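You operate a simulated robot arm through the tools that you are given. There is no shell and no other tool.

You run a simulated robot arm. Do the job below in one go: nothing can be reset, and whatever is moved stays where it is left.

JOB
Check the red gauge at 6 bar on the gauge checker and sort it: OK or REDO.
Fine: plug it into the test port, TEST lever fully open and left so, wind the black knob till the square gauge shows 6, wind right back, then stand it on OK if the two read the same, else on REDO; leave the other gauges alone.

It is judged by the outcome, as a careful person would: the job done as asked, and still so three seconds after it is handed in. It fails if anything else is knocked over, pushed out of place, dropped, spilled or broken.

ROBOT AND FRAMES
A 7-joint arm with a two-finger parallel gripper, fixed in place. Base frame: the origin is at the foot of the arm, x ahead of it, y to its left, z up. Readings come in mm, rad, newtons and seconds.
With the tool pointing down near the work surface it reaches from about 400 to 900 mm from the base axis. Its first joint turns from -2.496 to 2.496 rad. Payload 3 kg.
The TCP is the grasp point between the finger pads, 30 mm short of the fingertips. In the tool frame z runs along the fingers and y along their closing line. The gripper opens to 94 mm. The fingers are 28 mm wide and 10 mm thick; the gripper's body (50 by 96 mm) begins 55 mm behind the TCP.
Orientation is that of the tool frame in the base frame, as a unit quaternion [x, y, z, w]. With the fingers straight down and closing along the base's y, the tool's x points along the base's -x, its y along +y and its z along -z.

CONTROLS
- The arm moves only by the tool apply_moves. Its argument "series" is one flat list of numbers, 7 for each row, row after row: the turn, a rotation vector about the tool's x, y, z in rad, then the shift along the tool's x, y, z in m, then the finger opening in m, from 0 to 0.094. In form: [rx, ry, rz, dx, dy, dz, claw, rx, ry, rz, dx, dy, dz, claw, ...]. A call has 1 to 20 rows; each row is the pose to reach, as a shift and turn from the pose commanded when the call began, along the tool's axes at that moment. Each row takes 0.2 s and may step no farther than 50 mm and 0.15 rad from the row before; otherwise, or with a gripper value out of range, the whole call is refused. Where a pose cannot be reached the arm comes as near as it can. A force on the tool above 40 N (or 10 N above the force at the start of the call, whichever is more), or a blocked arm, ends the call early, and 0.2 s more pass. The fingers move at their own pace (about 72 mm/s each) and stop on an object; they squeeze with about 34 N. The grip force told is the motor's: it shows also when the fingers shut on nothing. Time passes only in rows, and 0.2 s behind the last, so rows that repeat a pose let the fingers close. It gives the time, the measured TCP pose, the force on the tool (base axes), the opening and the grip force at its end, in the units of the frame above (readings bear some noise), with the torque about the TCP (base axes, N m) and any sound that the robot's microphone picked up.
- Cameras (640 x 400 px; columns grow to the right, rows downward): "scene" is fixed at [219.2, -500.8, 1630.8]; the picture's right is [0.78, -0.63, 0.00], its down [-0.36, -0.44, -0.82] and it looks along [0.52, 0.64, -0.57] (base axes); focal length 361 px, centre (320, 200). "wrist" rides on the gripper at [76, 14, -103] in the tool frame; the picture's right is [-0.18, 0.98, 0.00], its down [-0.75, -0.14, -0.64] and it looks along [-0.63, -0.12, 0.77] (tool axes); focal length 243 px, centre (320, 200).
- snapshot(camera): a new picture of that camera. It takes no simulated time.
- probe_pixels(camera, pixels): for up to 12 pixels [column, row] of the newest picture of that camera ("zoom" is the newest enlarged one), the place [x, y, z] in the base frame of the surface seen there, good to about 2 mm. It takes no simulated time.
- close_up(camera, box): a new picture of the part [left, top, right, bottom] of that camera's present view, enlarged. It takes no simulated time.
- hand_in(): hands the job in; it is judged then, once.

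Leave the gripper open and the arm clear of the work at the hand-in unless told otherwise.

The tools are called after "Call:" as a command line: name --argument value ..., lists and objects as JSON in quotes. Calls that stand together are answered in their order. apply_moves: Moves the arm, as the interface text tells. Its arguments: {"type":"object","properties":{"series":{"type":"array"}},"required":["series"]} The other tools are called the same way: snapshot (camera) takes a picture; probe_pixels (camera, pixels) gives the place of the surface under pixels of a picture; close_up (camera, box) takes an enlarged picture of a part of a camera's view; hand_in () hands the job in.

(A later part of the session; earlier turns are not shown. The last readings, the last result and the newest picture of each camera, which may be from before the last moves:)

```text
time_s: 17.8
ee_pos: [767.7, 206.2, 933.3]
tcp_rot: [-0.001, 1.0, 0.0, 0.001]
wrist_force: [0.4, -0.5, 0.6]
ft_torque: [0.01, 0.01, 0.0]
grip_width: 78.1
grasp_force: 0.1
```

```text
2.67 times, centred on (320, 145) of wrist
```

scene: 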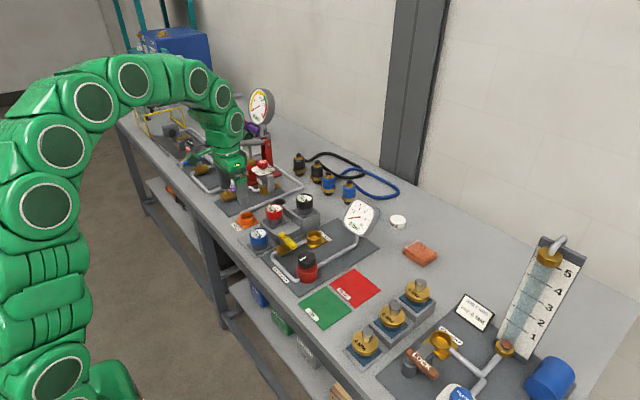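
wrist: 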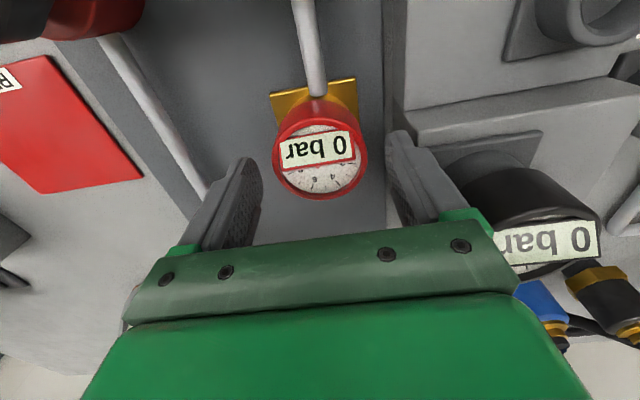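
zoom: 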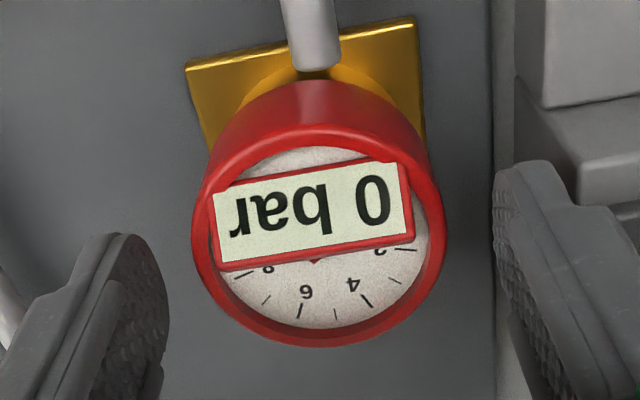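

The gauge is level, with its rim at z≈912.5 all round, and fully seated. I'll go straight up, then back to (570,200,1050) to view the lever and knob.

Call:
apply_moves --series '[0, 0, 0, 0, 0, -0.01, 0.078, 0, 0, 0, 0, 0, -0.035, 0.078, 0, 0, 0, 0, 0, -0.075, 0.078, 0, 0, 0, 0, 0, -0.117, 0.078, 0, 0, 0, 0.04, 0, -0.117, 0.078, 0, 0, 0, 0.085, 0, -0.117, 0.078, 0, 0, 0, 0.13, 0, -0.117, 0.078, 0, 0, 0, 0.17, 0, -0.117, 0.078, 0, 0, 0, 0.197, 0, -0.117, 0.078, 0, 0, 0, 0.197, 0, -0.117, 0.078]'

Call:
snapshot --camera "wrist"

Call:
close_up --camera "scene" --box '[260, 215, 340, 275]'

```text
time_s: 20.0
ee_pos: [570.3, 203.9, 1049.5]
tcp_rot: [0.0, 1.0, 0.0, -0.001]
wrist_force: [-0.5, 0.6, 0.2]
ft_torque: [0.0, 0.04, 0.02]
grip_width: 78.0
grasp_force: 0.0
```

```text
taken
```

wrist: 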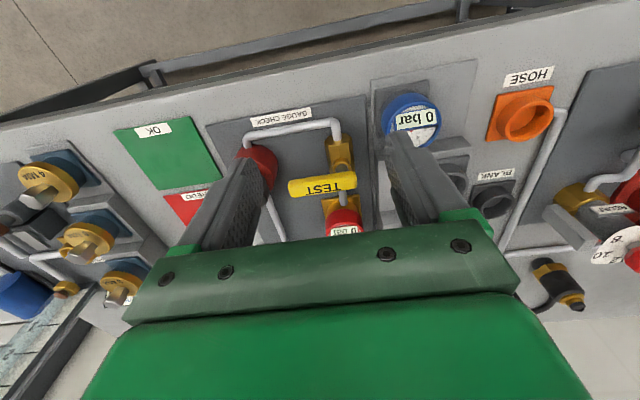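

```text
6.67 times, centred on (300, 245) of scene
```

zoom: 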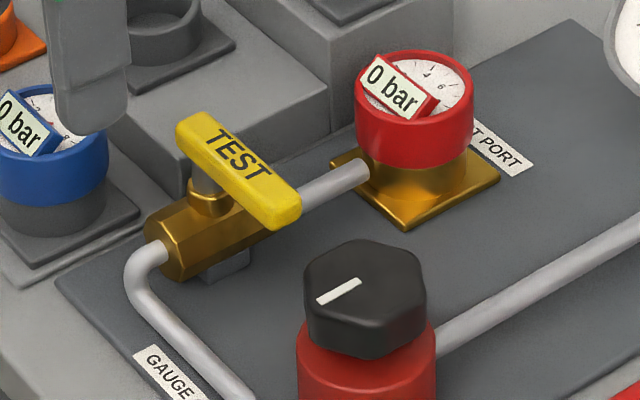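

The gauge sits in the port. I'll enlarge the lever and the knob in both views and probe the handle's ends and pivot.

Call:
close_up --camera "wrist" --box '[230, 100, 390, 240]'

Call:
probe_pixels --camera "zoom" --pixels '[[170, 250], [180, 215], [185, 275], [320, 215], [330, 260], [355, 240], [250, 245], [310, 150], [305, 190], [290, 120], [345, 120], [320, 100]]'

Call:
close_up --camera "scene" --box '[274, 228, 310, 258]'

Call:
probe_pixels --camera "zoom" --pixels '[[95, 40], [110, 20], [75, 50], [85, 75], [230, 165], [260, 175], [245, 200], [160, 105], [130, 130], [130, 165], [190, 80], [100, 190]]'

```text
2.86 times, centred on (310, 170) of wrist
```

zoom: 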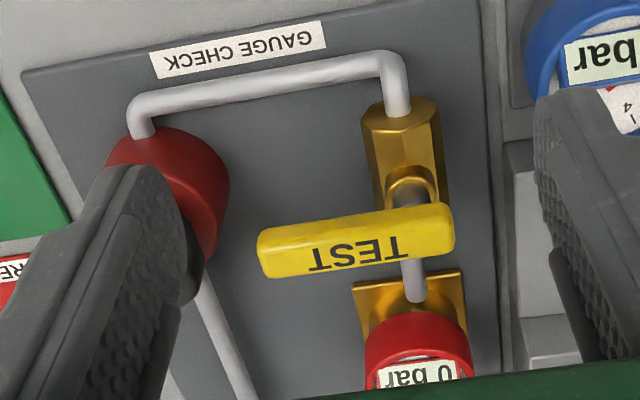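

```text
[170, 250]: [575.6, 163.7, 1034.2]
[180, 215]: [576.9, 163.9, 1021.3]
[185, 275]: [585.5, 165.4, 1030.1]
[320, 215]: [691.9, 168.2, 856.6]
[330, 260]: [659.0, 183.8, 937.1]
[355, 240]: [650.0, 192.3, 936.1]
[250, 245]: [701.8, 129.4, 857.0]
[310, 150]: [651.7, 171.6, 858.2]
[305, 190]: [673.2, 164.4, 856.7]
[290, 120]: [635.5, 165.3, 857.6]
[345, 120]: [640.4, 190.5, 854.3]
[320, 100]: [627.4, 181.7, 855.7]
```

```text
13.33 times, centred on (292, 243) of scene
```

zoom: 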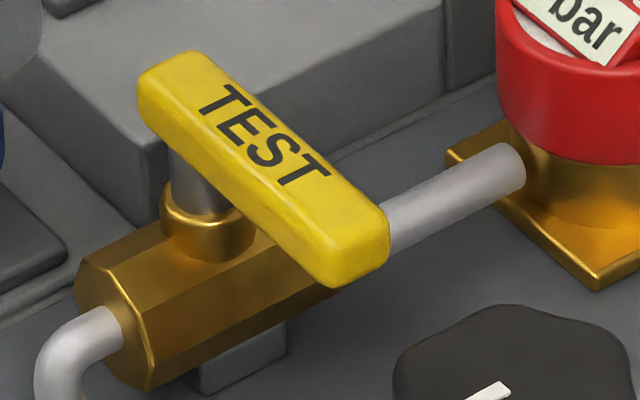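

```text
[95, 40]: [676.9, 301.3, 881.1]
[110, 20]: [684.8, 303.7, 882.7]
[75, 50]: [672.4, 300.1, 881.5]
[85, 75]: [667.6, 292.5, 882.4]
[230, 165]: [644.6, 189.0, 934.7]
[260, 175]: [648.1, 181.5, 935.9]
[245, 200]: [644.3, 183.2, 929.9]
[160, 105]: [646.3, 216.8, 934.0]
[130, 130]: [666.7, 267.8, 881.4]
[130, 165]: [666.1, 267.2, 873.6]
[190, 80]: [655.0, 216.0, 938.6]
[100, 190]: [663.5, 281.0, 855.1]
```

I'll probe the handle again at its actual corners in this view: (150,75), (190,58), (378,215) and (325,255), plus its sides and stem.

Call:
probe_pixels --camera "zoom" --pixels '[[150, 82], [188, 60], [375, 212], [325, 245], [340, 275], [380, 255], [145, 110], [190, 190], [195, 215], [210, 240], [260, 150], [100, 280]]'

Call:
probe_pixels --camera "wrist" --pixels '[[290, 187], [297, 194], [288, 181], [355, 185], [354, 175], [325, 178], [340, 170], [345, 188], [318, 190], [334, 150], [350, 145], [335, 164]]'

```text
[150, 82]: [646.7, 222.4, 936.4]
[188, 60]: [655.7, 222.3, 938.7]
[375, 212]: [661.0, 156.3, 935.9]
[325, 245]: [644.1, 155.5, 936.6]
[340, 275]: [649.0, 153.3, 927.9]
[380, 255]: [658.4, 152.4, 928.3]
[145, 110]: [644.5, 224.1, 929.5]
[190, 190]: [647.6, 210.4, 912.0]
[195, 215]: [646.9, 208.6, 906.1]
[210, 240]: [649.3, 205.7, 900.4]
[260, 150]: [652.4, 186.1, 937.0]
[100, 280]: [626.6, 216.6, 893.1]
```

```text
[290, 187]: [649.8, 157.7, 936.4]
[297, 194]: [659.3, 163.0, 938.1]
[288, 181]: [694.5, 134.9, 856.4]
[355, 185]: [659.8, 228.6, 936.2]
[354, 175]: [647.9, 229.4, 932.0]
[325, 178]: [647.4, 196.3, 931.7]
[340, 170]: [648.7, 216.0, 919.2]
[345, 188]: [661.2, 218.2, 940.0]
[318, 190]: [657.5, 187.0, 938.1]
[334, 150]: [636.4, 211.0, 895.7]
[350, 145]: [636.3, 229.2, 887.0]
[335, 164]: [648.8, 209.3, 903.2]
```

The handle runs from y≈156 to 228 at x≈654, z≈922–937, pivoting near (654,219), so it is closed across the pipe. I'll close the fingers and come down beside it on the −x side, at (612,174) with tips at z≈913.

Call:
apply_moves --series '[0, 0, 0, -0.02, -0.015, 0, 0.05, 0, 0, 0, -0.042, -0.03, 0, 0.02, 0, 0, 0, -0.042, -0.03, 0.04, 0.0, 0, 0, 0, -0.042, -0.03, 0.075, 0.0, 0, 0, 0, -0.042, -0.03, 0.105, 0.0, 0, 0, 0, -0.042, -0.03, 0.105, 0.0]'

Call:
close_up --camera "scene" --box '[260, 215, 340, 275]'

Call:
snapshot --camera "wrist"

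```text
time_s: 21.4
ee_pos: [609.0, 176.7, 946.1]
tcp_rot: [0.0, 1.0, 0.0, -0.001]
wrist_force: [0.2, -0.7, 0.0]
ft_torque: [0.0, -0.01, 0.01]
grip_width: 0.0
grasp_force: 33.1
```

```text
6.67 times, centred on (300, 245) of scene
```

zoom: 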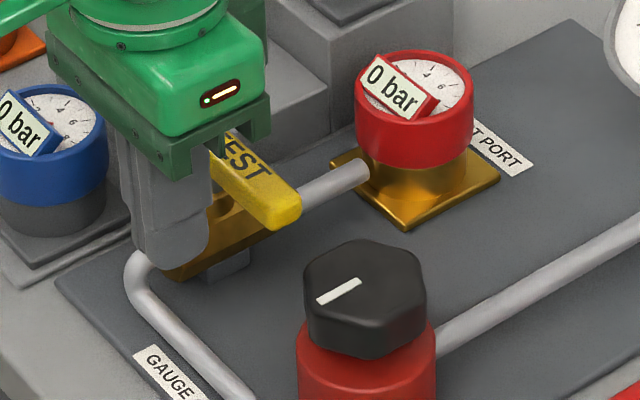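

```text
taken
```

wrist: 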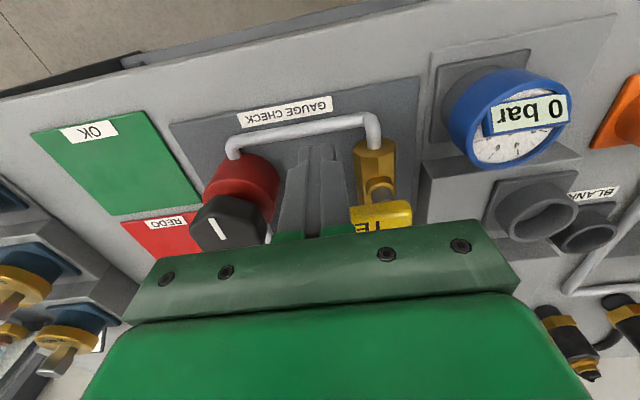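

The fingers are beside the handle. I'll push +x slowly, reaching contact near x≈631 and going about 8 mm beyond, then check force and movement.

Call:
apply_moves --series '[0, 0, 0, -0.01, 0.002, 0, 0.0, 0, 0, 0, -0.018, 0.002, 0, 0.0, 0, 0, 0, -0.022, 0.002, 0, 0.0, 0, 0, 0, -0.026, 0.001, 0, 0.0, 0, 0, 0, -0.03, 0.0, 0, 0.0]'

Call:
close_up --camera "scene" --box '[260, 215, 340, 275]'

```text
time_s: 22.4
ee_pos: [632.1, 175.4, 942.8]
tcp_rot: [-0.001, 1.0, 0.0, -0.006]
wrist_force: [-10.5, 0.0, -1.5]
ft_torque: [-0.15, 0.09, 0.03]
grip_width: 0.0
grasp_force: 33.1
stopped in row 4: the force on the tool passed its limit at 51 N (the readings are from after the stop); the commanded pose is now the measured one
```

```text
6.67 times, centred on (300, 245) of scene
```

zoom: 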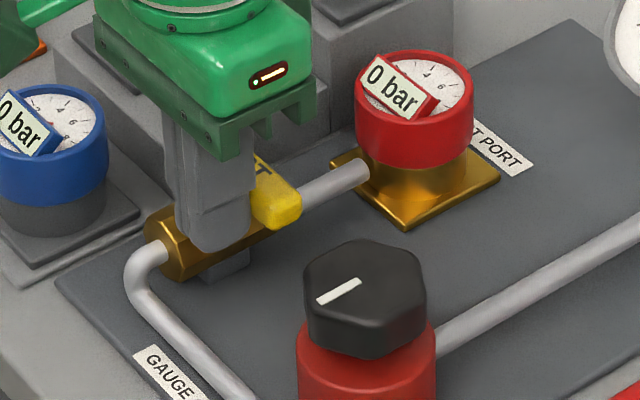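

The handle did not move and the force passed 50 N, so that side is its stop and it must open the other way. I'll back off, go up and over, and come down on the +x side.

Call:
apply_moves --series '[0, 0, 0, 0.006, 0, -0.002, 0.0, 0, 0, 0, 0.012, 0, -0.005, 0.0, 0, 0, 0, 0.012, 0, -0.03, 0.0, 0, 0, 0, 0.012, 0, -0.065, 0.0, 0, 0, 0, -0.02, 0, -0.065, 0.0, 0, 0, 0, -0.055, 0, -0.065, 0.0, 0, 0, 0, -0.063, 0, -0.065, 0.0, 0, 0, 0, -0.063, 0, -0.065, 0.0]'

Call:
close_up --camera "scene" --box '[260, 215, 340, 275]'

Call:
snapshot --camera "wrist"

```text
time_s: 24.2
ee_pos: [697.9, 178.1, 1009.5]
tcp_rot: [-0.001, 1.0, -0.001, -0.004]
wrist_force: [-0.7, -0.2, -0.2]
ft_torque: [0.01, -0.01, 0.0]
grip_width: 0.0
grasp_force: 33.2
```

```text
6.67 times, centred on (300, 245) of scene
```

zoom: 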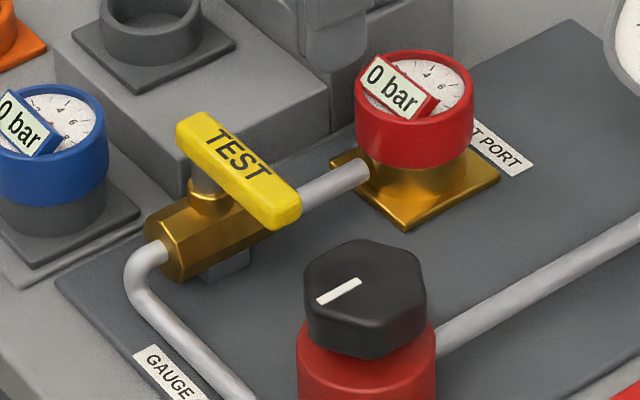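

```text
taken
```

wrist: 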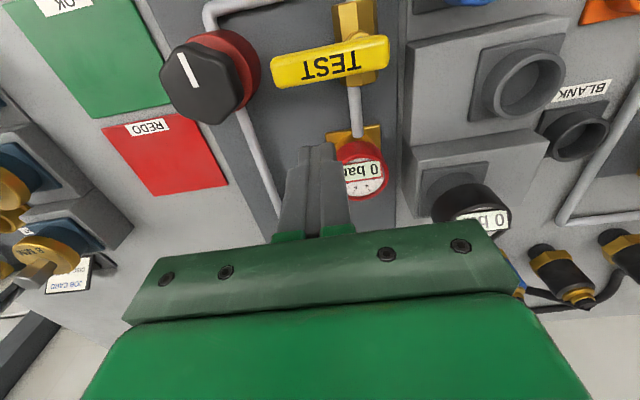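

The handle is unmoved, as expected. I'll descend on the +x side at (697,176) to tip height z≈914.

Call:
apply_moves --series '[0, 0, 0, 0, -0.002, 0.02, 0.0, 0, 0, 0, 0, -0.003, 0.045, 0.0, 0, 0, 0, 0, -0.003, 0.064, 0.0, 0, 0, 0, 0, -0.003, 0.064, 0.0]'

Call:
close_up --camera "scene" --box '[260, 215, 340, 275]'

```text
time_s: 25.2
ee_pos: [699.1, 171.7, 941.6]
tcp_rot: [-0.001, 1.0, -0.001, -0.003]
wrist_force: [-0.4, 0.5, -0.2]
ft_torque: [0.01, -0.01, 0.02]
grip_width: 0.1
grasp_force: 33.3
```

```text
6.67 times, centred on (300, 245) of scene
```

zoom: 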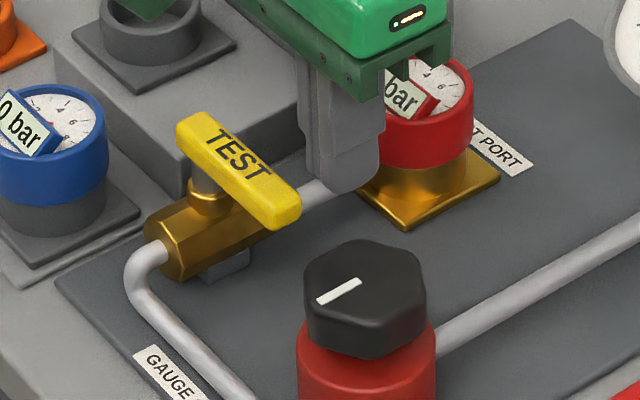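

In place at (699,172,942). I'll approach in −x and push slowly in 2 mm steps past the contact point.

Call:
apply_moves --series '[0, 0, 0, 0.01, 0.002, 0, 0.0, 0, 0, 0, 0.018, 0.002, 0, 0.0, 0, 0, 0, 0.02, 0.002, 0, 0.0, 0, 0, 0, 0.022, 0.002, 0, 0.0, 0, 0, 0, 0.024, 0.0015, 0, 0.0, 0, 0, 0, 0.026, 0.001, 0, 0.0, 0, 0, 0, 0.028, 0.0005, 0, 0.0, 0, 0, 0, 0.03, 0, 0, 0.0]'

Call:
close_up --camera "scene" --box '[260, 215, 340, 275]'

```text
time_s: 27.0
ee_pos: [666.5, 172.7, 943.5]
tcp_rot: [-0.001, 1.0, -0.001, -0.004]
wrist_force: [0.5, -0.1, -0.9]
ft_torque: [0.02, 0.01, 0.01]
grip_width: 0.1
grasp_force: 33.8
```

```text
6.67 times, centred on (300, 245) of scene
```

zoom: 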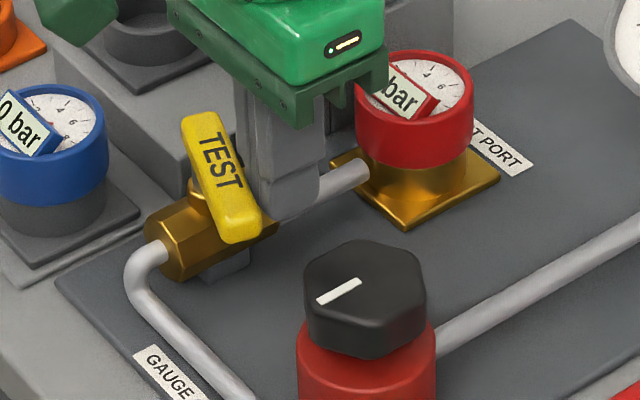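

The handle turns easily this way. I'll follow its arc around the pivot up to about 75–80° and check.

Call:
apply_moves --series '[0, 0, 0, 0.006, -0.003, 0, 0.0, 0, 0, 0, 0.0124, -0.0057, 0, 0.0, 0, 0, 0, 0.019, -0.0054, 0, 0.0, 0, 0, 0, 0.0259, -0.0039, 0, 0.0, 0, 0, 0, 0.0325, -0.001, 0, 0.0, 0, 0, 0, 0.0391, 0.0024, 0, 0.0, 0, 0, 0, 0.045, 0.0074, 0, 0.0, 0, 0, 0, 0.0502, 0.0131, 0, 0.0]'

Call:
close_up --camera "scene" --box '[260, 215, 340, 275]'

Call:
snapshot --camera "wrist"

```text
time_s: 28.8
ee_pos: [614.7, 186.5, 944.9]
tcp_rot: [-0.001, 1.0, 0.0, -0.003]
wrist_force: [0.8, -0.9, -0.1]
ft_torque: [0.0, -0.03, 0.04]
grip_width: 0.1
grasp_force: 32.5
```

```text
6.67 times, centred on (300, 245) of scene
```

zoom: 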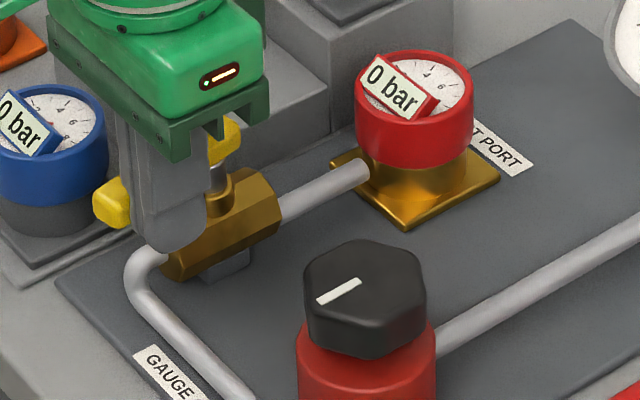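

```text
taken
```

wrist: 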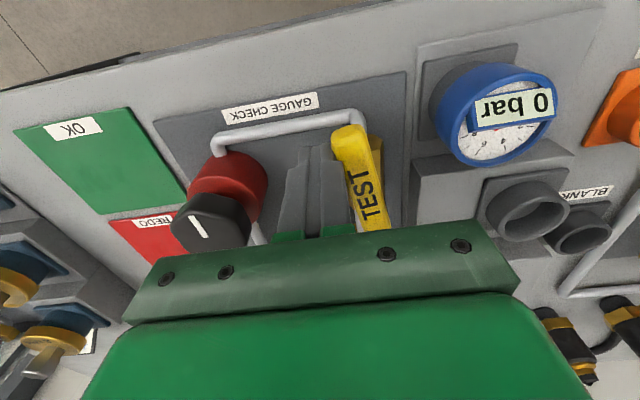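

It's nearly along the pipe. I'll finish the arc to 90° and press gently on in +y in small steps to feel for the end stop.

Call:
apply_moves --series '[0, 0, 0, 0.004, 0.006, 0, 0.0, 0, 0, 0, 0.006, 0.01, 0, 0.0, 0, 0, 0, 0.007, 0.013, 0, 0.0, 0, 0, 0, 0.007, 0.0145, 0, 0.0, 0, 0, 0, 0.007, 0.0145, 0, 0.0]'

Call:
close_up --camera "scene" --box '[260, 215, 340, 275]'

Call:
snapshot --camera "wrist"

```text
time_s: 29.7
ee_pos: [608.8, 197.3, 944.4]
tcp_rot: [0.0, 1.0, -0.004, -0.003]
wrist_force: [3.6, -13.9, -0.5]
ft_torque: [-0.1, -0.02, -0.21]
grip_width: 0.0
grasp_force: 32.9
stopped in row 4: the force on the tool passed its limit at 44 N (the readings are from after the stop); the commanded pose is now the measured one
```

```text
6.67 times, centred on (300, 245) of scene
```

zoom: 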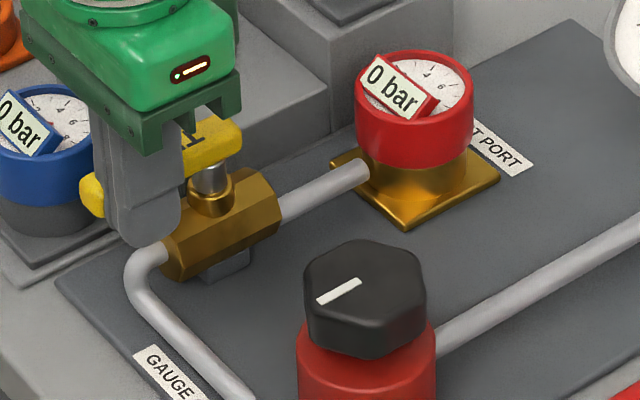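

```text
taken
```

wrist: 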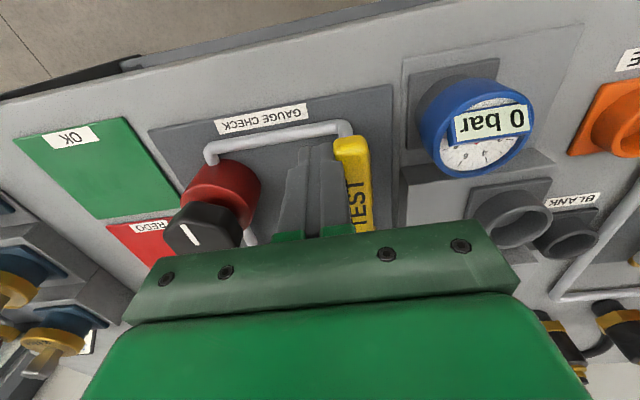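

It hit the end stop: 44 N, with the handle along the pipe. I'll back off −y, rise clear and check the handle's angle.

Call:
apply_moves --series '[0, 0, 0, 0, -0.006, 0, 0.0, 0, 0, 0, 0, -0.014, -0.005, 0.0, 0, 0, 0, 0, -0.02, -0.04, 0.0, 0, 0, 0, 0, -0.02, -0.085, 0.0, 0, 0, 0, 0.02, -0.02, -0.12, 0.0, 0, 0, 0, 0.05, -0.02, -0.13, 0.0, 0, 0, 0, 0.05, -0.02, -0.13, 0.0]'

Call:
close_up --camera "scene" --box '[260, 215, 340, 275]'

Call:
snapshot --camera "wrist"

```text
time_s: 31.3
ee_pos: [561.9, 180.3, 1073.2]
tcp_rot: [0.0, 1.0, -0.003, -0.003]
wrist_force: [0.3, 0.4, 0.1]
ft_torque: [0.0, 0.0, 0.0]
grip_width: 0.0
grasp_force: 33.0
```

```text
6.67 times, centred on (300, 245) of scene
```

zoom: 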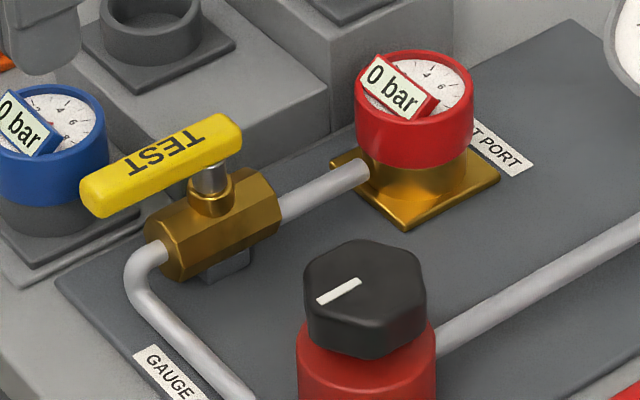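

```text
taken
```

wrist: 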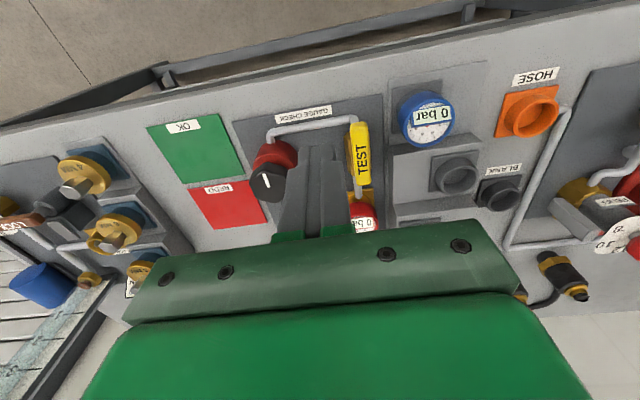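

The handle is now in line with the pipe. I'll check its angle and probe the knob in enlarged views.

Call:
close_up --camera "wrist" --box '[230, 100, 390, 220]'

Call:
close_up --camera "scene" --box '[268, 228, 316, 264]'

Call:
probe_pixels --camera "zoom" --pixels '[[80, 128], [90, 150], [250, 55], [240, 40], [170, 100], [130, 108], [220, 62], [205, 110]]'

Call:
close_up --camera "scene" --box '[288, 246, 324, 276]'

Call:
probe_pixels --camera "zoom" --pixels '[[310, 150], [195, 125], [230, 200], [330, 220], [430, 175], [405, 95], [300, 60], [225, 85], [345, 195], [315, 105], [320, 240], [320, 290]]'

```text
3.33 times, centred on (310, 160) of wrist
```

zoom: 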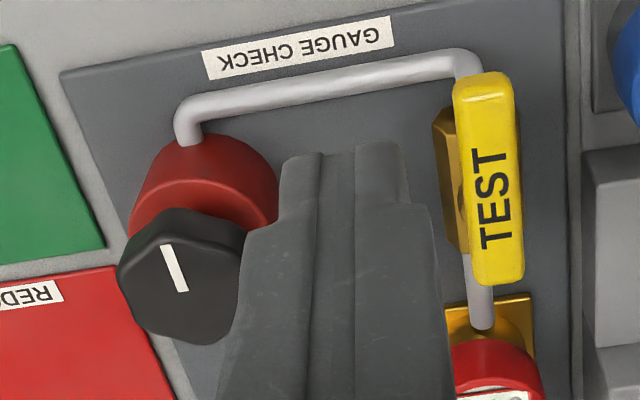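

```text
11.11 times, centred on (292, 246) of scene
```

zoom: 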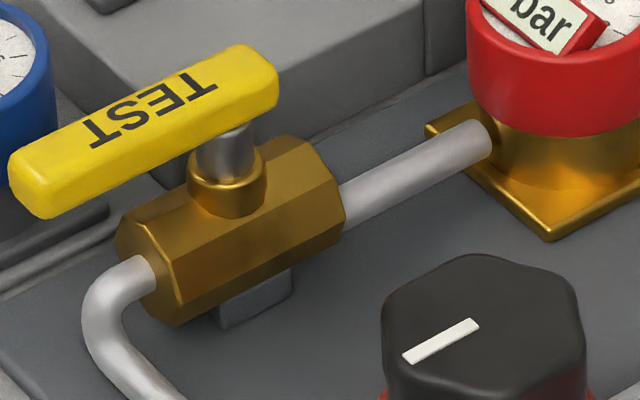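

```text
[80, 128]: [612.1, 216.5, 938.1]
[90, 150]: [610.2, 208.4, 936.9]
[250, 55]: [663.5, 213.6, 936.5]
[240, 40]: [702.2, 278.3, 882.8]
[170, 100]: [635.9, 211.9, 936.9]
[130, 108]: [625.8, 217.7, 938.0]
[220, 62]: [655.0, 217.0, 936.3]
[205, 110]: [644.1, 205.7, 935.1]
```

```text
13.33 times, centred on (306, 261) of scene
```

zoom: 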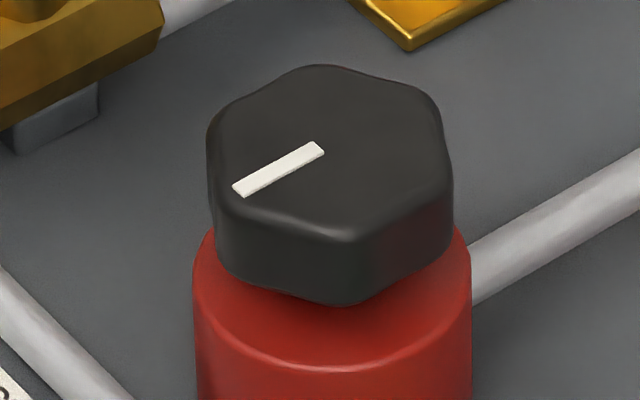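

```text
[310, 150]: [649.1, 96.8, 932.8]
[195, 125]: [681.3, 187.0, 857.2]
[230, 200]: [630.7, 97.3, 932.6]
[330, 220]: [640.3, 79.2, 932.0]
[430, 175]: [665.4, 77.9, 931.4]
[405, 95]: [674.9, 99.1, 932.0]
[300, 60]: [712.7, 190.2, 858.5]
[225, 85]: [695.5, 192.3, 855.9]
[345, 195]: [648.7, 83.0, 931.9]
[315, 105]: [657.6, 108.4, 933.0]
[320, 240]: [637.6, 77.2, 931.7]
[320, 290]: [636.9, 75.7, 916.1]
```

The lever is fully along the pipe. The knob is centred near (652,94), about 50 mm across, with its top at z≈932. Before gripping it I'll check the square gauge's position and size, and enlarge the wrist view of the knob.

Call:
close_up --camera "scene" --box '[320, 190, 400, 250]'

Call:
probe_pixels --camera "zoom" --pixels '[[300, 75], [200, 200], [330, 330], [430, 150], [310, 210], [280, 310], [470, 170], [290, 390]]'

Call:
apply_moves --series '[0, 0, 0, 0, -0.02, 0, 0.04, 0, 0, 0, 0, -0.04, 0, 0.08, 0, 0, 0, 0, -0.06, 0, 0.08, 0, 0, 0, 0, -0.08, 0, 0.08, 0, 0, 0, 0, -0.083, 0, 0.08]'

Call:
snapshot --camera "wrist"

```text
6.67 times, centred on (360, 220) of scene
```

zoom: 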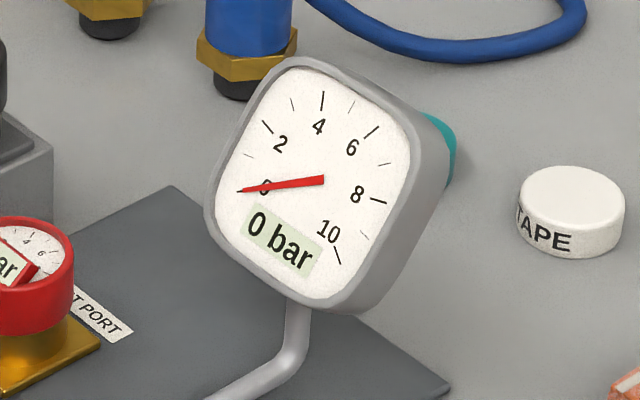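

```text
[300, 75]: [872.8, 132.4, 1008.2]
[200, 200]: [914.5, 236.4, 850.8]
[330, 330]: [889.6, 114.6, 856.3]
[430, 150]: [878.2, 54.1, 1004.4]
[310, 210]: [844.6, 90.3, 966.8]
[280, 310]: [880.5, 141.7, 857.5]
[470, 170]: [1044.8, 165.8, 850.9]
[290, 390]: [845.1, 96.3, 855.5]
```

```text
time_s: 32.5
ee_pos: [558.4, 96.4, 1076.1]
tcp_rot: [0.0, 1.0, -0.003, -0.004]
wrist_force: [0.9, -0.1, 1.0]
ft_torque: [-0.03, 0.03, -0.01]
grip_width: 79.9
grasp_force: 0.1
```

```text
taken
```

wrist: 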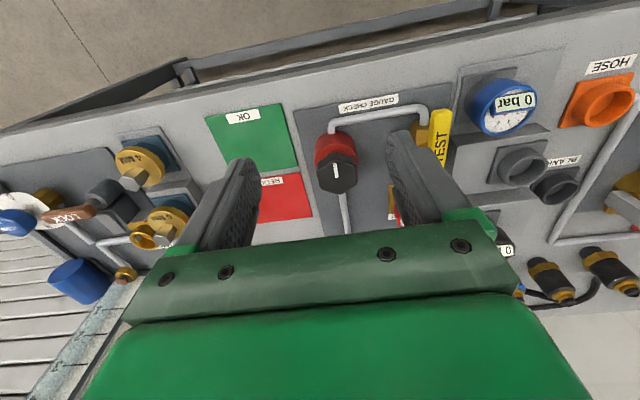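

The square gauge, at x≈845–880, is far enough from the knob. I'll enlarge the knob at wrist (337,165) to see its flats.

Call:
close_up --camera "wrist" --box '[300, 125, 372, 203]'

Call:
probe_pixels --camera "zoom" --pixels '[[325, 190], [330, 260], [315, 220], [220, 190], [225, 300], [330, 340], [420, 290], [425, 190], [330, 150], [320, 100], [260, 170], [390, 170]]'

```text
5.13 times, centred on (336, 164) of wrist
```

zoom: 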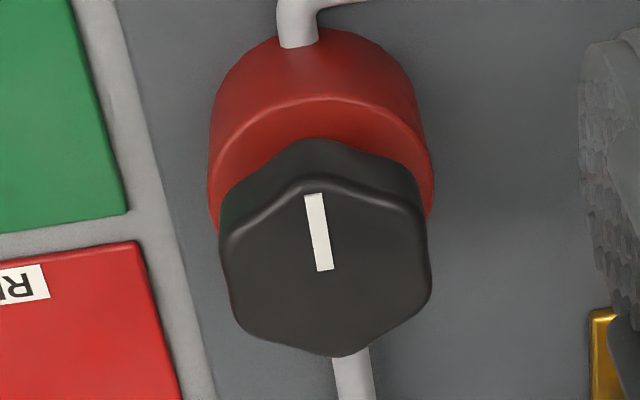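

```text
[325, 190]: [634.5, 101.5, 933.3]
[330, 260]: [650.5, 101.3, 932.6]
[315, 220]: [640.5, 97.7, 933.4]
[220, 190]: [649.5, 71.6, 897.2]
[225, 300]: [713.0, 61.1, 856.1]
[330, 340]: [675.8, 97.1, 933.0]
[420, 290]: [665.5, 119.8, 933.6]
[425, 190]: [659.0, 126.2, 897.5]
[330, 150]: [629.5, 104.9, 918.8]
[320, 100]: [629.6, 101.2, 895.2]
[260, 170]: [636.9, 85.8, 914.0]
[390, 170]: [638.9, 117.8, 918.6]
```

The hexagonal knob has its flats facing ±y, so the fingers can grip it as they are, and its white mark points toward −x. I'll move above it to (653.5,98,1000), taking out the tiny tilt, then check.

Call:
apply_moves --series '[-0.002, -0.003, 0, -0.03, 0.0007, 0.02, 0.08, -0.004, -0.006, 0, -0.065, 0.0014, 0.045, 0.08, -0.006, -0.008, 0, -0.0957, 0.0021, 0.0753, 0.08, -0.006, -0.008, 0, -0.0957, 0.0021, 0.0753, 0.08]'

Call:
apply_moves --series '[0, 0, 0, 0, 0, 0, 0.08]'

Call:
snapshot --camera "wrist"

Call:
close_up --camera "scene" --box '[266, 215, 346, 285]'

```text
time_s: 33.5
ee_pos: [654.6, 97.4, 998.4]
tcp_rot: [0.001, 1.0, 0.001, 0.001]
wrist_force: [1.2, 0.5, 0.2]
ft_torque: [0.01, -0.02, -0.01]
grip_width: 79.8
grasp_force: 0.1
```

```text
time_s: 33.9
ee_pos: [653.6, 97.9, 999.9]
tcp_rot: [0.0, 1.0, 0.001, 0.0]
wrist_force: [-0.5, 0.0, -0.1]
ft_torque: [0.0, 0.04, 0.02]
grip_width: 79.9
grasp_force: 0.0
```

```text
taken
```

wrist: 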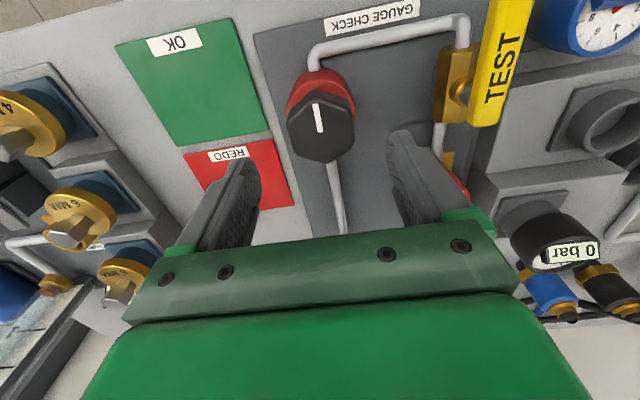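

```text
5.71 times, centred on (306, 250) of scene
```

zoom: 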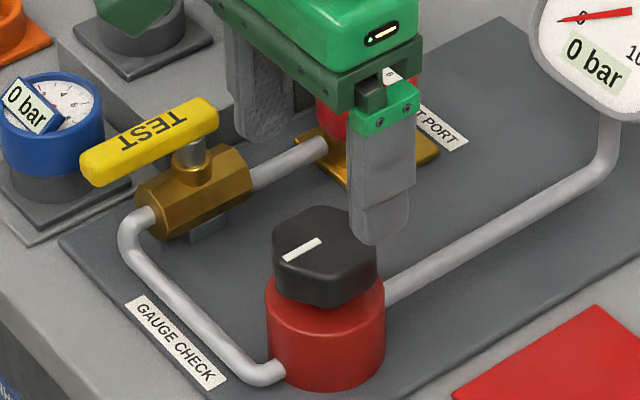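

I'll probe the knob's flats and the finger faces to confirm centring.

Call:
close_up --camera "wrist" --box '[220, 50, 460, 210]'

Call:
probe_pixels --camera "zoom" --pixels '[[182, 195], [352, 165], [185, 160], [345, 200], [265, 280], [255, 120], [268, 195], [70, 300], [470, 240], [490, 300], [200, 250], [330, 240]]'

```text
2.50 times, centred on (340, 130) of wrist
```

zoom: 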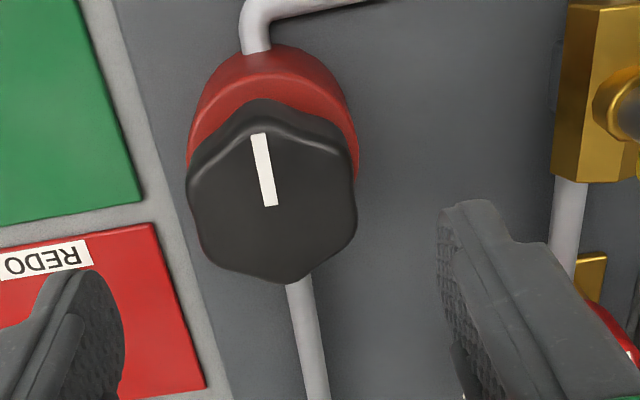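

```text
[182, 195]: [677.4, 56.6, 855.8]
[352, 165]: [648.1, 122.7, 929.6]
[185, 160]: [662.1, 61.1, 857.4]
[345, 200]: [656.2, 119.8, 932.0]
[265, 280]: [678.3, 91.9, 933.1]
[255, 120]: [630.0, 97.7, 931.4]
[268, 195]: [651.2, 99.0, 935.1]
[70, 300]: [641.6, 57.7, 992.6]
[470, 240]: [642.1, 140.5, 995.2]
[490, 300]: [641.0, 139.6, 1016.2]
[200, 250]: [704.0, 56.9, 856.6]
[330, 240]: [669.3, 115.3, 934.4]
```

The fingers (mid y≈98.9) are well centred on the knob (y≈98.5). I'll descend 59 mm and close on the flats.

Call:
apply_moves --series '[0, 0, 0, 0, 0, 0.02, 0.08, 0, 0, 0, 0, 0, 0.04, 0.08, 0, 0, 0, 0, 0, 0.059, 0.08, 0, 0, 0, 0, 0, 0.059, 0.07, 0, 0, 0, 0, 0, 0.059, 0.058, 0, 0, 0, 0, 0, 0.059, 0.05, 0, 0, 0, 0, 0, 0.059, 0.04, 0, 0, 0, 0, 0, 0.059, 0.03, 0, 0, 0, 0, 0, 0.059, 0.03]'

Call:
close_up --camera "scene" --box '[266, 215, 346, 285]'

Call:
snapshot --camera "wrist"

```text
time_s: 35.9
ee_pos: [653.6, 98.3, 938.1]
tcp_rot: [-0.001, 1.0, 0.002, 0.0]
wrist_force: [-3.2, 16.3, -4.4]
ft_torque: [0.5, -0.18, 0.01]
grip_width: 51.4
grasp_force: 44.4
```

```text
5.71 times, centred on (306, 250) of scene
```

zoom: 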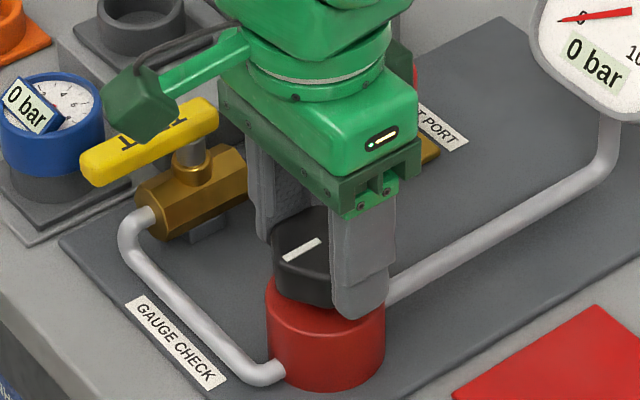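

```text
taken
```

wrist: 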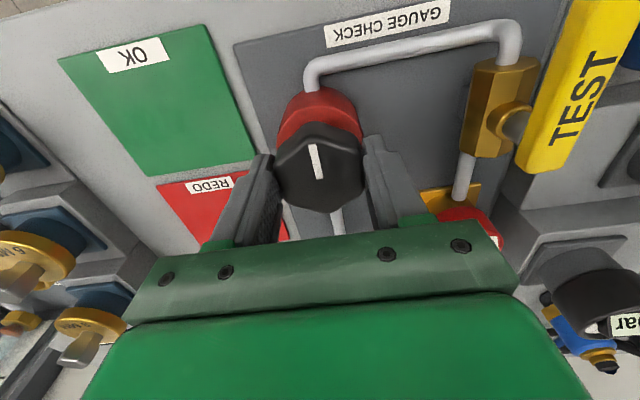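

The grip is at 51 mm with a 16 N side force in +y, so the fingers are slightly off-centre. I'll look closely at the contact.

Call:
close_up --camera "wrist" --box '[230, 100, 410, 240]'

Call:
apply_moves --series '[0, 0, 0, 0, 0.001, 0, 0.03, 0, 0, 0, 0, 0.002, 0, 0.03, 0, 0, 0, 0, 0.002, 0, 0.03]'

```text
2.86 times, centred on (320, 170) of wrist
```

zoom: 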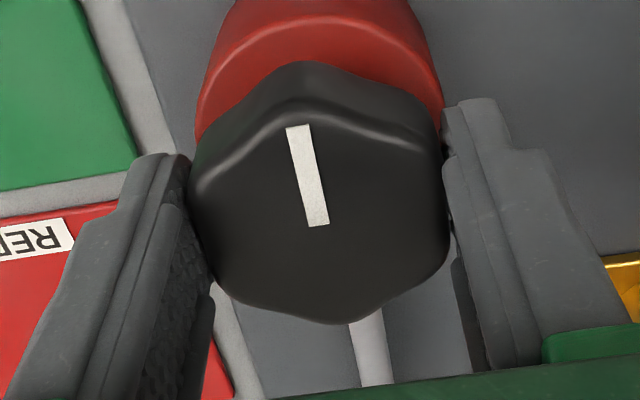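

```text
time_s: 36.7
ee_pos: [654.2, 98.4, 939.3]
tcp_rot: [0.0, 1.0, 0.0, -0.001]
wrist_force: [-9.6, -18.0, -16.8]
ft_torque: [-0.59, 0.23, 0.01]
grip_width: 51.4
grasp_force: 45.0
```

Both fingers clamp the knob (51.4 mm), and the centre is about 1 mm back. I'll trim −1 mm in y, then try turning clockwise (seen from above) by 0.3 rad.

Call:
apply_moves --series '[0, 0, 0, 0, -0.001, 0, 0.03, 0, 0, 0.05, 0, -0.001, 0, 0.03, 0, 0, 0.12, 0, -0.001, 0, 0.03, 0, 0, 0.2, 0, -0.001, 0, 0.03, 0, 0, 0.3, 0, -0.001, 0, 0.03, 0, 0, 0.3, 0, -0.001, 0, 0.03]'

Call:
close_up --camera "scene" --box '[320, 190, 400, 250]'

Call:
close_up --camera "wrist" --box '[230, 100, 410, 240]'

```text
time_s: 38.1
ee_pos: [654.8, 97.8, 940.7]
tcp_rot: [0.15, 0.989, 0.001, 0.001]
wrist_force: [1.3, -10.5, 14.9]
ft_torque: [-0.31, -0.3, 0.66]
grip_width: 51.6
grasp_force: 44.9
```

```text
6.67 times, centred on (360, 220) of scene
```

zoom: 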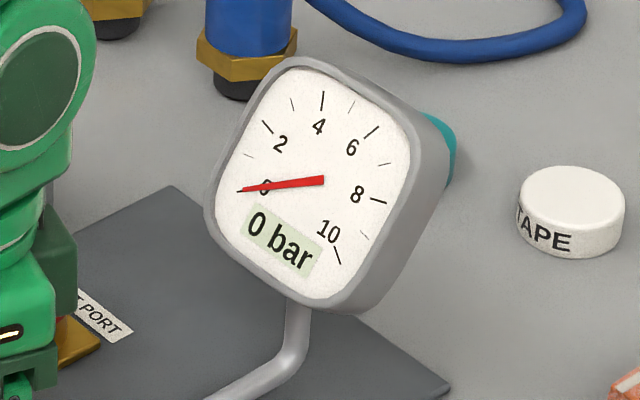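

```text
2.86 times, centred on (320, 170) of wrist
```

zoom: 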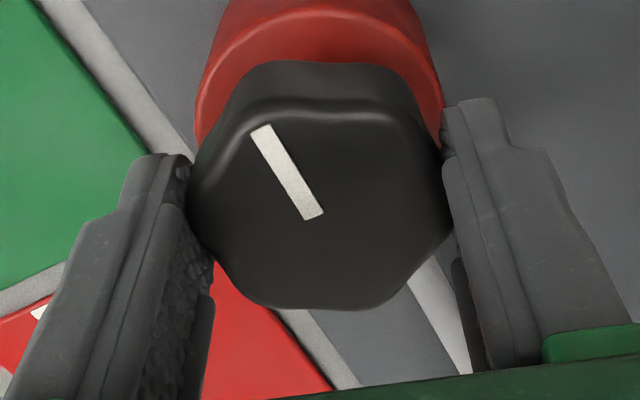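

The knob stayed put while the fingers slipped round it (0.66 Nm resistance), so clockwise is its end stop. I'll turn back and continue counter-clockwise by 0.3 rad beyond the start.

Call:
apply_moves --series '[0, 0, -0.1, 0, 0, 0, 0.03, 0, 0, -0.2, 0, 0, 0, 0.03, 0, 0, -0.3, 0, 0, 0, 0.03, 0, 0, -0.3, 0, 0, 0, 0.03, 0, 0, -0.36, 0, 0, 0, 0.03, 0, 0, -0.44, 0, 0, 0, 0.03, 0, 0, -0.52, 0, 0, 0, 0.03, 0, 0, -0.6, 0, 0, 0, 0.03, 0, 0, -0.6, 0, 0, 0, 0.03]'

Call:
close_up --camera "scene" --box '[320, 190, 400, 250]'

Call:
close_up --camera "wrist" --box '[230, 100, 410, 240]'

```text
time_s: 40.1
ee_pos: [654.2, 98.2, 940.4]
tcp_rot: [-0.149, 0.989, 0.0, 0.0]
wrist_force: [-11.2, -18.1, 8.7]
ft_torque: [-0.27, -0.07, 0.0]
grip_width: 51.5
grasp_force: 44.5
```

```text
6.67 times, centred on (360, 220) of scene
```

zoom: 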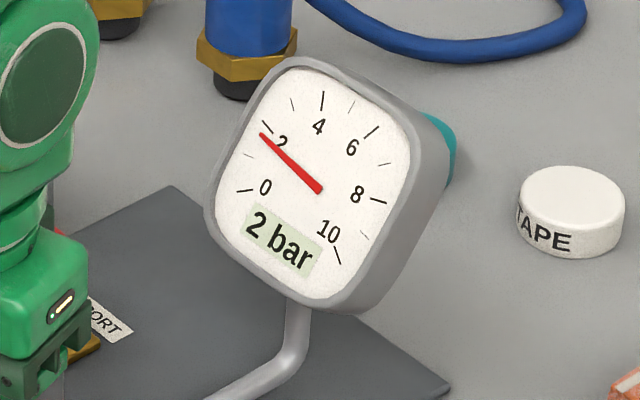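

```text
2.86 times, centred on (320, 170) of wrist
```

zoom: 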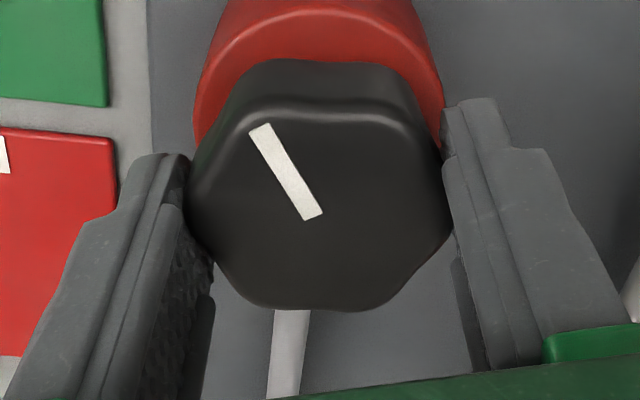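

Turning counter-clockwise raises the pressure: the square gauge shows about 2 bar after 0.6 rad, roughly 0.3 rad per bar. I'll trim the side force and turn another 0.6 rad.

Call:
apply_moves --series '[0, 0, 0, 0, -0.0008, 0, 0.03, 0, 0, -0.1, 0, -0.0008, 0, 0.03, 0, 0, -0.2, 0, -0.0008, 0, 0.03, 0, 0, -0.3, 0, -0.0008, 0, 0.03, 0, 0, -0.4, 0, -0.0008, 0, 0.03, 0, 0, -0.5, 0, -0.0008, 0, 0.03, 0, 0, -0.6, 0, -0.0008, 0, 0.03, 0, 0, -0.6, 0, -0.0008, 0, 0.03]'

Call:
close_up --camera "scene" --box '[320, 190, 400, 250]'

Call:
close_up --camera "wrist" --box '[230, 100, 410, 240]'

Call:
snapshot --camera "scene"

```text
time_s: 41.9
ee_pos: [655.3, 98.2, 941.8]
tcp_rot: [-0.435, 0.9, 0.0, 0.001]
wrist_force: [0.4, 20.0, 18.8]
ft_torque: [0.41, 0.05, 0.01]
grip_width: 51.3
grasp_force: 44.7
```

```text
6.67 times, centred on (360, 220) of scene
```

zoom: 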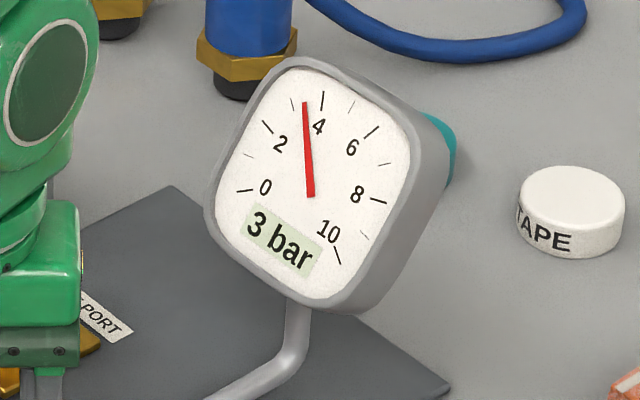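

```text
2.86 times, centred on (320, 170) of wrist
```

zoom: 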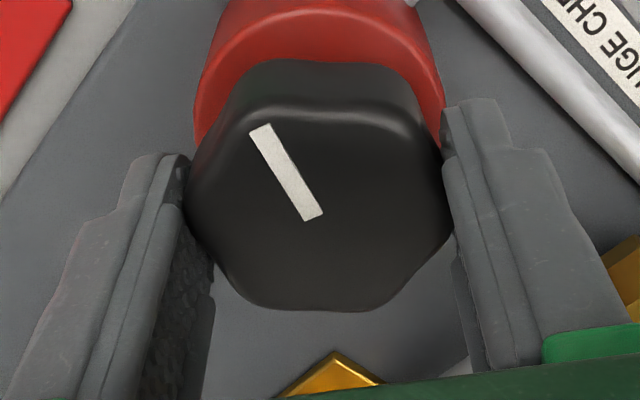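

```text
taken
```

scene: 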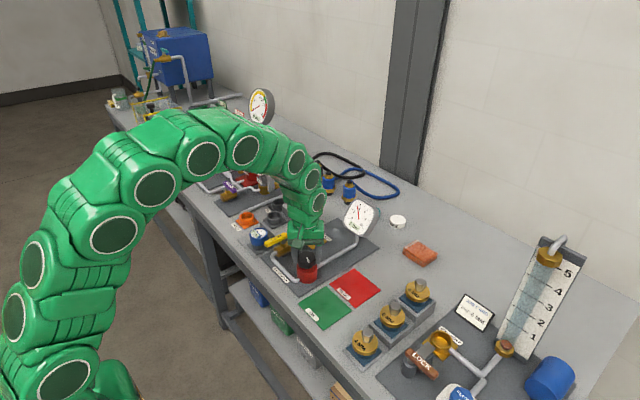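

The needle is between 3 and 4 (about 3.4) after 1.2 rad, so about 0.35 rad per bar. I'll continue 0.6 rad with small side-force trims.

Call:
apply_moves --series '[0, 0, 0, -0.0006, 0.0006, -0.0007, 0.03, 0, 0, -0.1, -0.0006, 0.0006, -0.0007, 0.03, 0, 0, -0.2, -0.0006, 0.0006, -0.0007, 0.03, 0, 0, -0.3, -0.0006, 0.0006, -0.0007, 0.03, 0, 0, -0.4, -0.0006, 0.0006, -0.0007, 0.03, 0, 0, -0.5, -0.0006, 0.0006, -0.0007, 0.03, 0, 0, -0.6, -0.0006, 0.0006, -0.0007, 0.03, 0, 0, -0.6, -0.0006, 0.0006, -0.0007, 0.03]'

Call:
close_up --camera "scene" --box '[320, 190, 400, 250]'

Call:
close_up --camera "wrist" --box '[230, 100, 410, 240]'

```text
time_s: 43.7
ee_pos: [654.7, 98.8, 939.9]
tcp_rot: [-0.682, 0.731, -0.001, 0.003]
wrist_force: [13.4, -4.1, 24.9]
ft_torque: [0.3, -0.55, -0.01]
grip_width: 51.6
grasp_force: 45.1
```

```text
6.67 times, centred on (360, 220) of scene
```

zoom: 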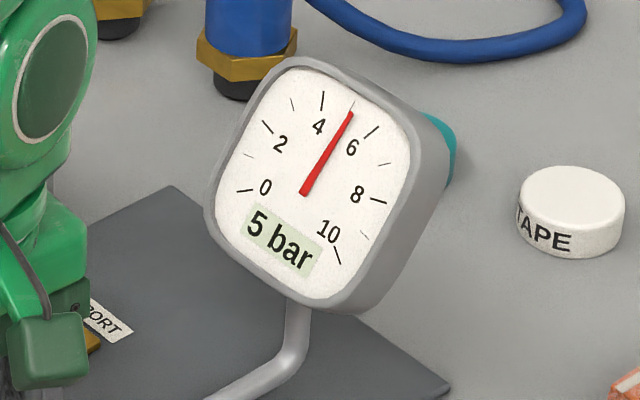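

```text
2.86 times, centred on (320, 170) of wrist
```

zoom: 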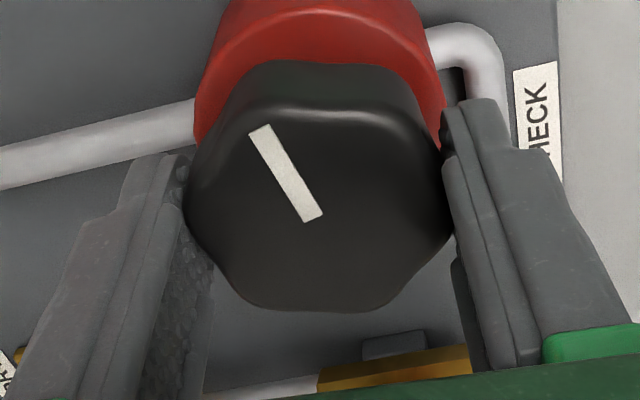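

The needle is on about 5 after 1.8 rad, and the display shows 5 bar. I'll turn another 0.3 rad and look.

Call:
apply_moves --series '[0, 0, 0, 0, -0.0007, -0.001, 0.03, 0, 0, -0.08, 0, -0.0007, -0.001, 0.03, 0, 0, -0.16, 0, -0.0007, -0.001, 0.03, 0, 0, -0.24, 0, -0.0007, -0.001, 0.03, 0, 0, -0.3, 0, -0.0007, -0.001, 0.03, 0, 0, -0.3, 0, -0.0007, -0.001, 0.03]'

Call:
close_up --camera "scene" --box '[332, 192, 388, 234]'

Call:
close_up --camera "wrist" --box '[230, 100, 410, 240]'

```text
time_s: 45.1
ee_pos: [655.6, 98.1, 939.9]
tcp_rot: [0.784, -0.621, -0.001, 0.001]
wrist_force: [-12.7, -2.6, -28.2]
ft_torque: [-0.02, 0.25, 0.0]
grip_width: 51.5
grasp_force: 44.7
```

```text
9.52 times, centred on (360, 213) of scene
```

zoom: 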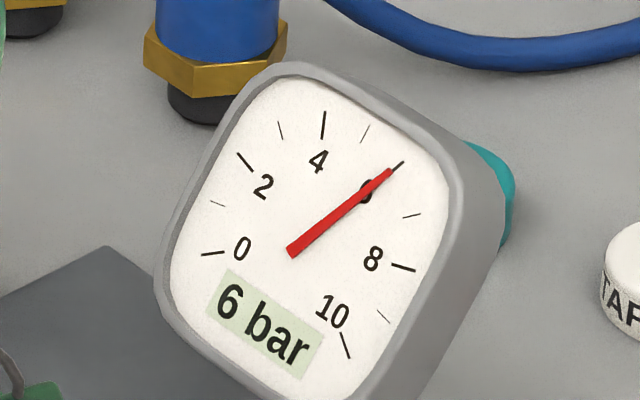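

```text
2.86 times, centred on (320, 170) of wrist
```

zoom: 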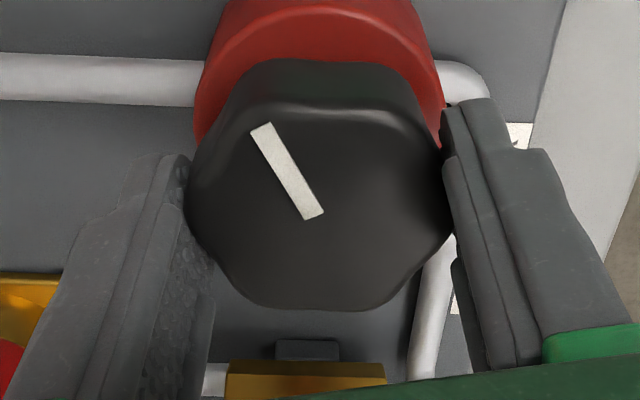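

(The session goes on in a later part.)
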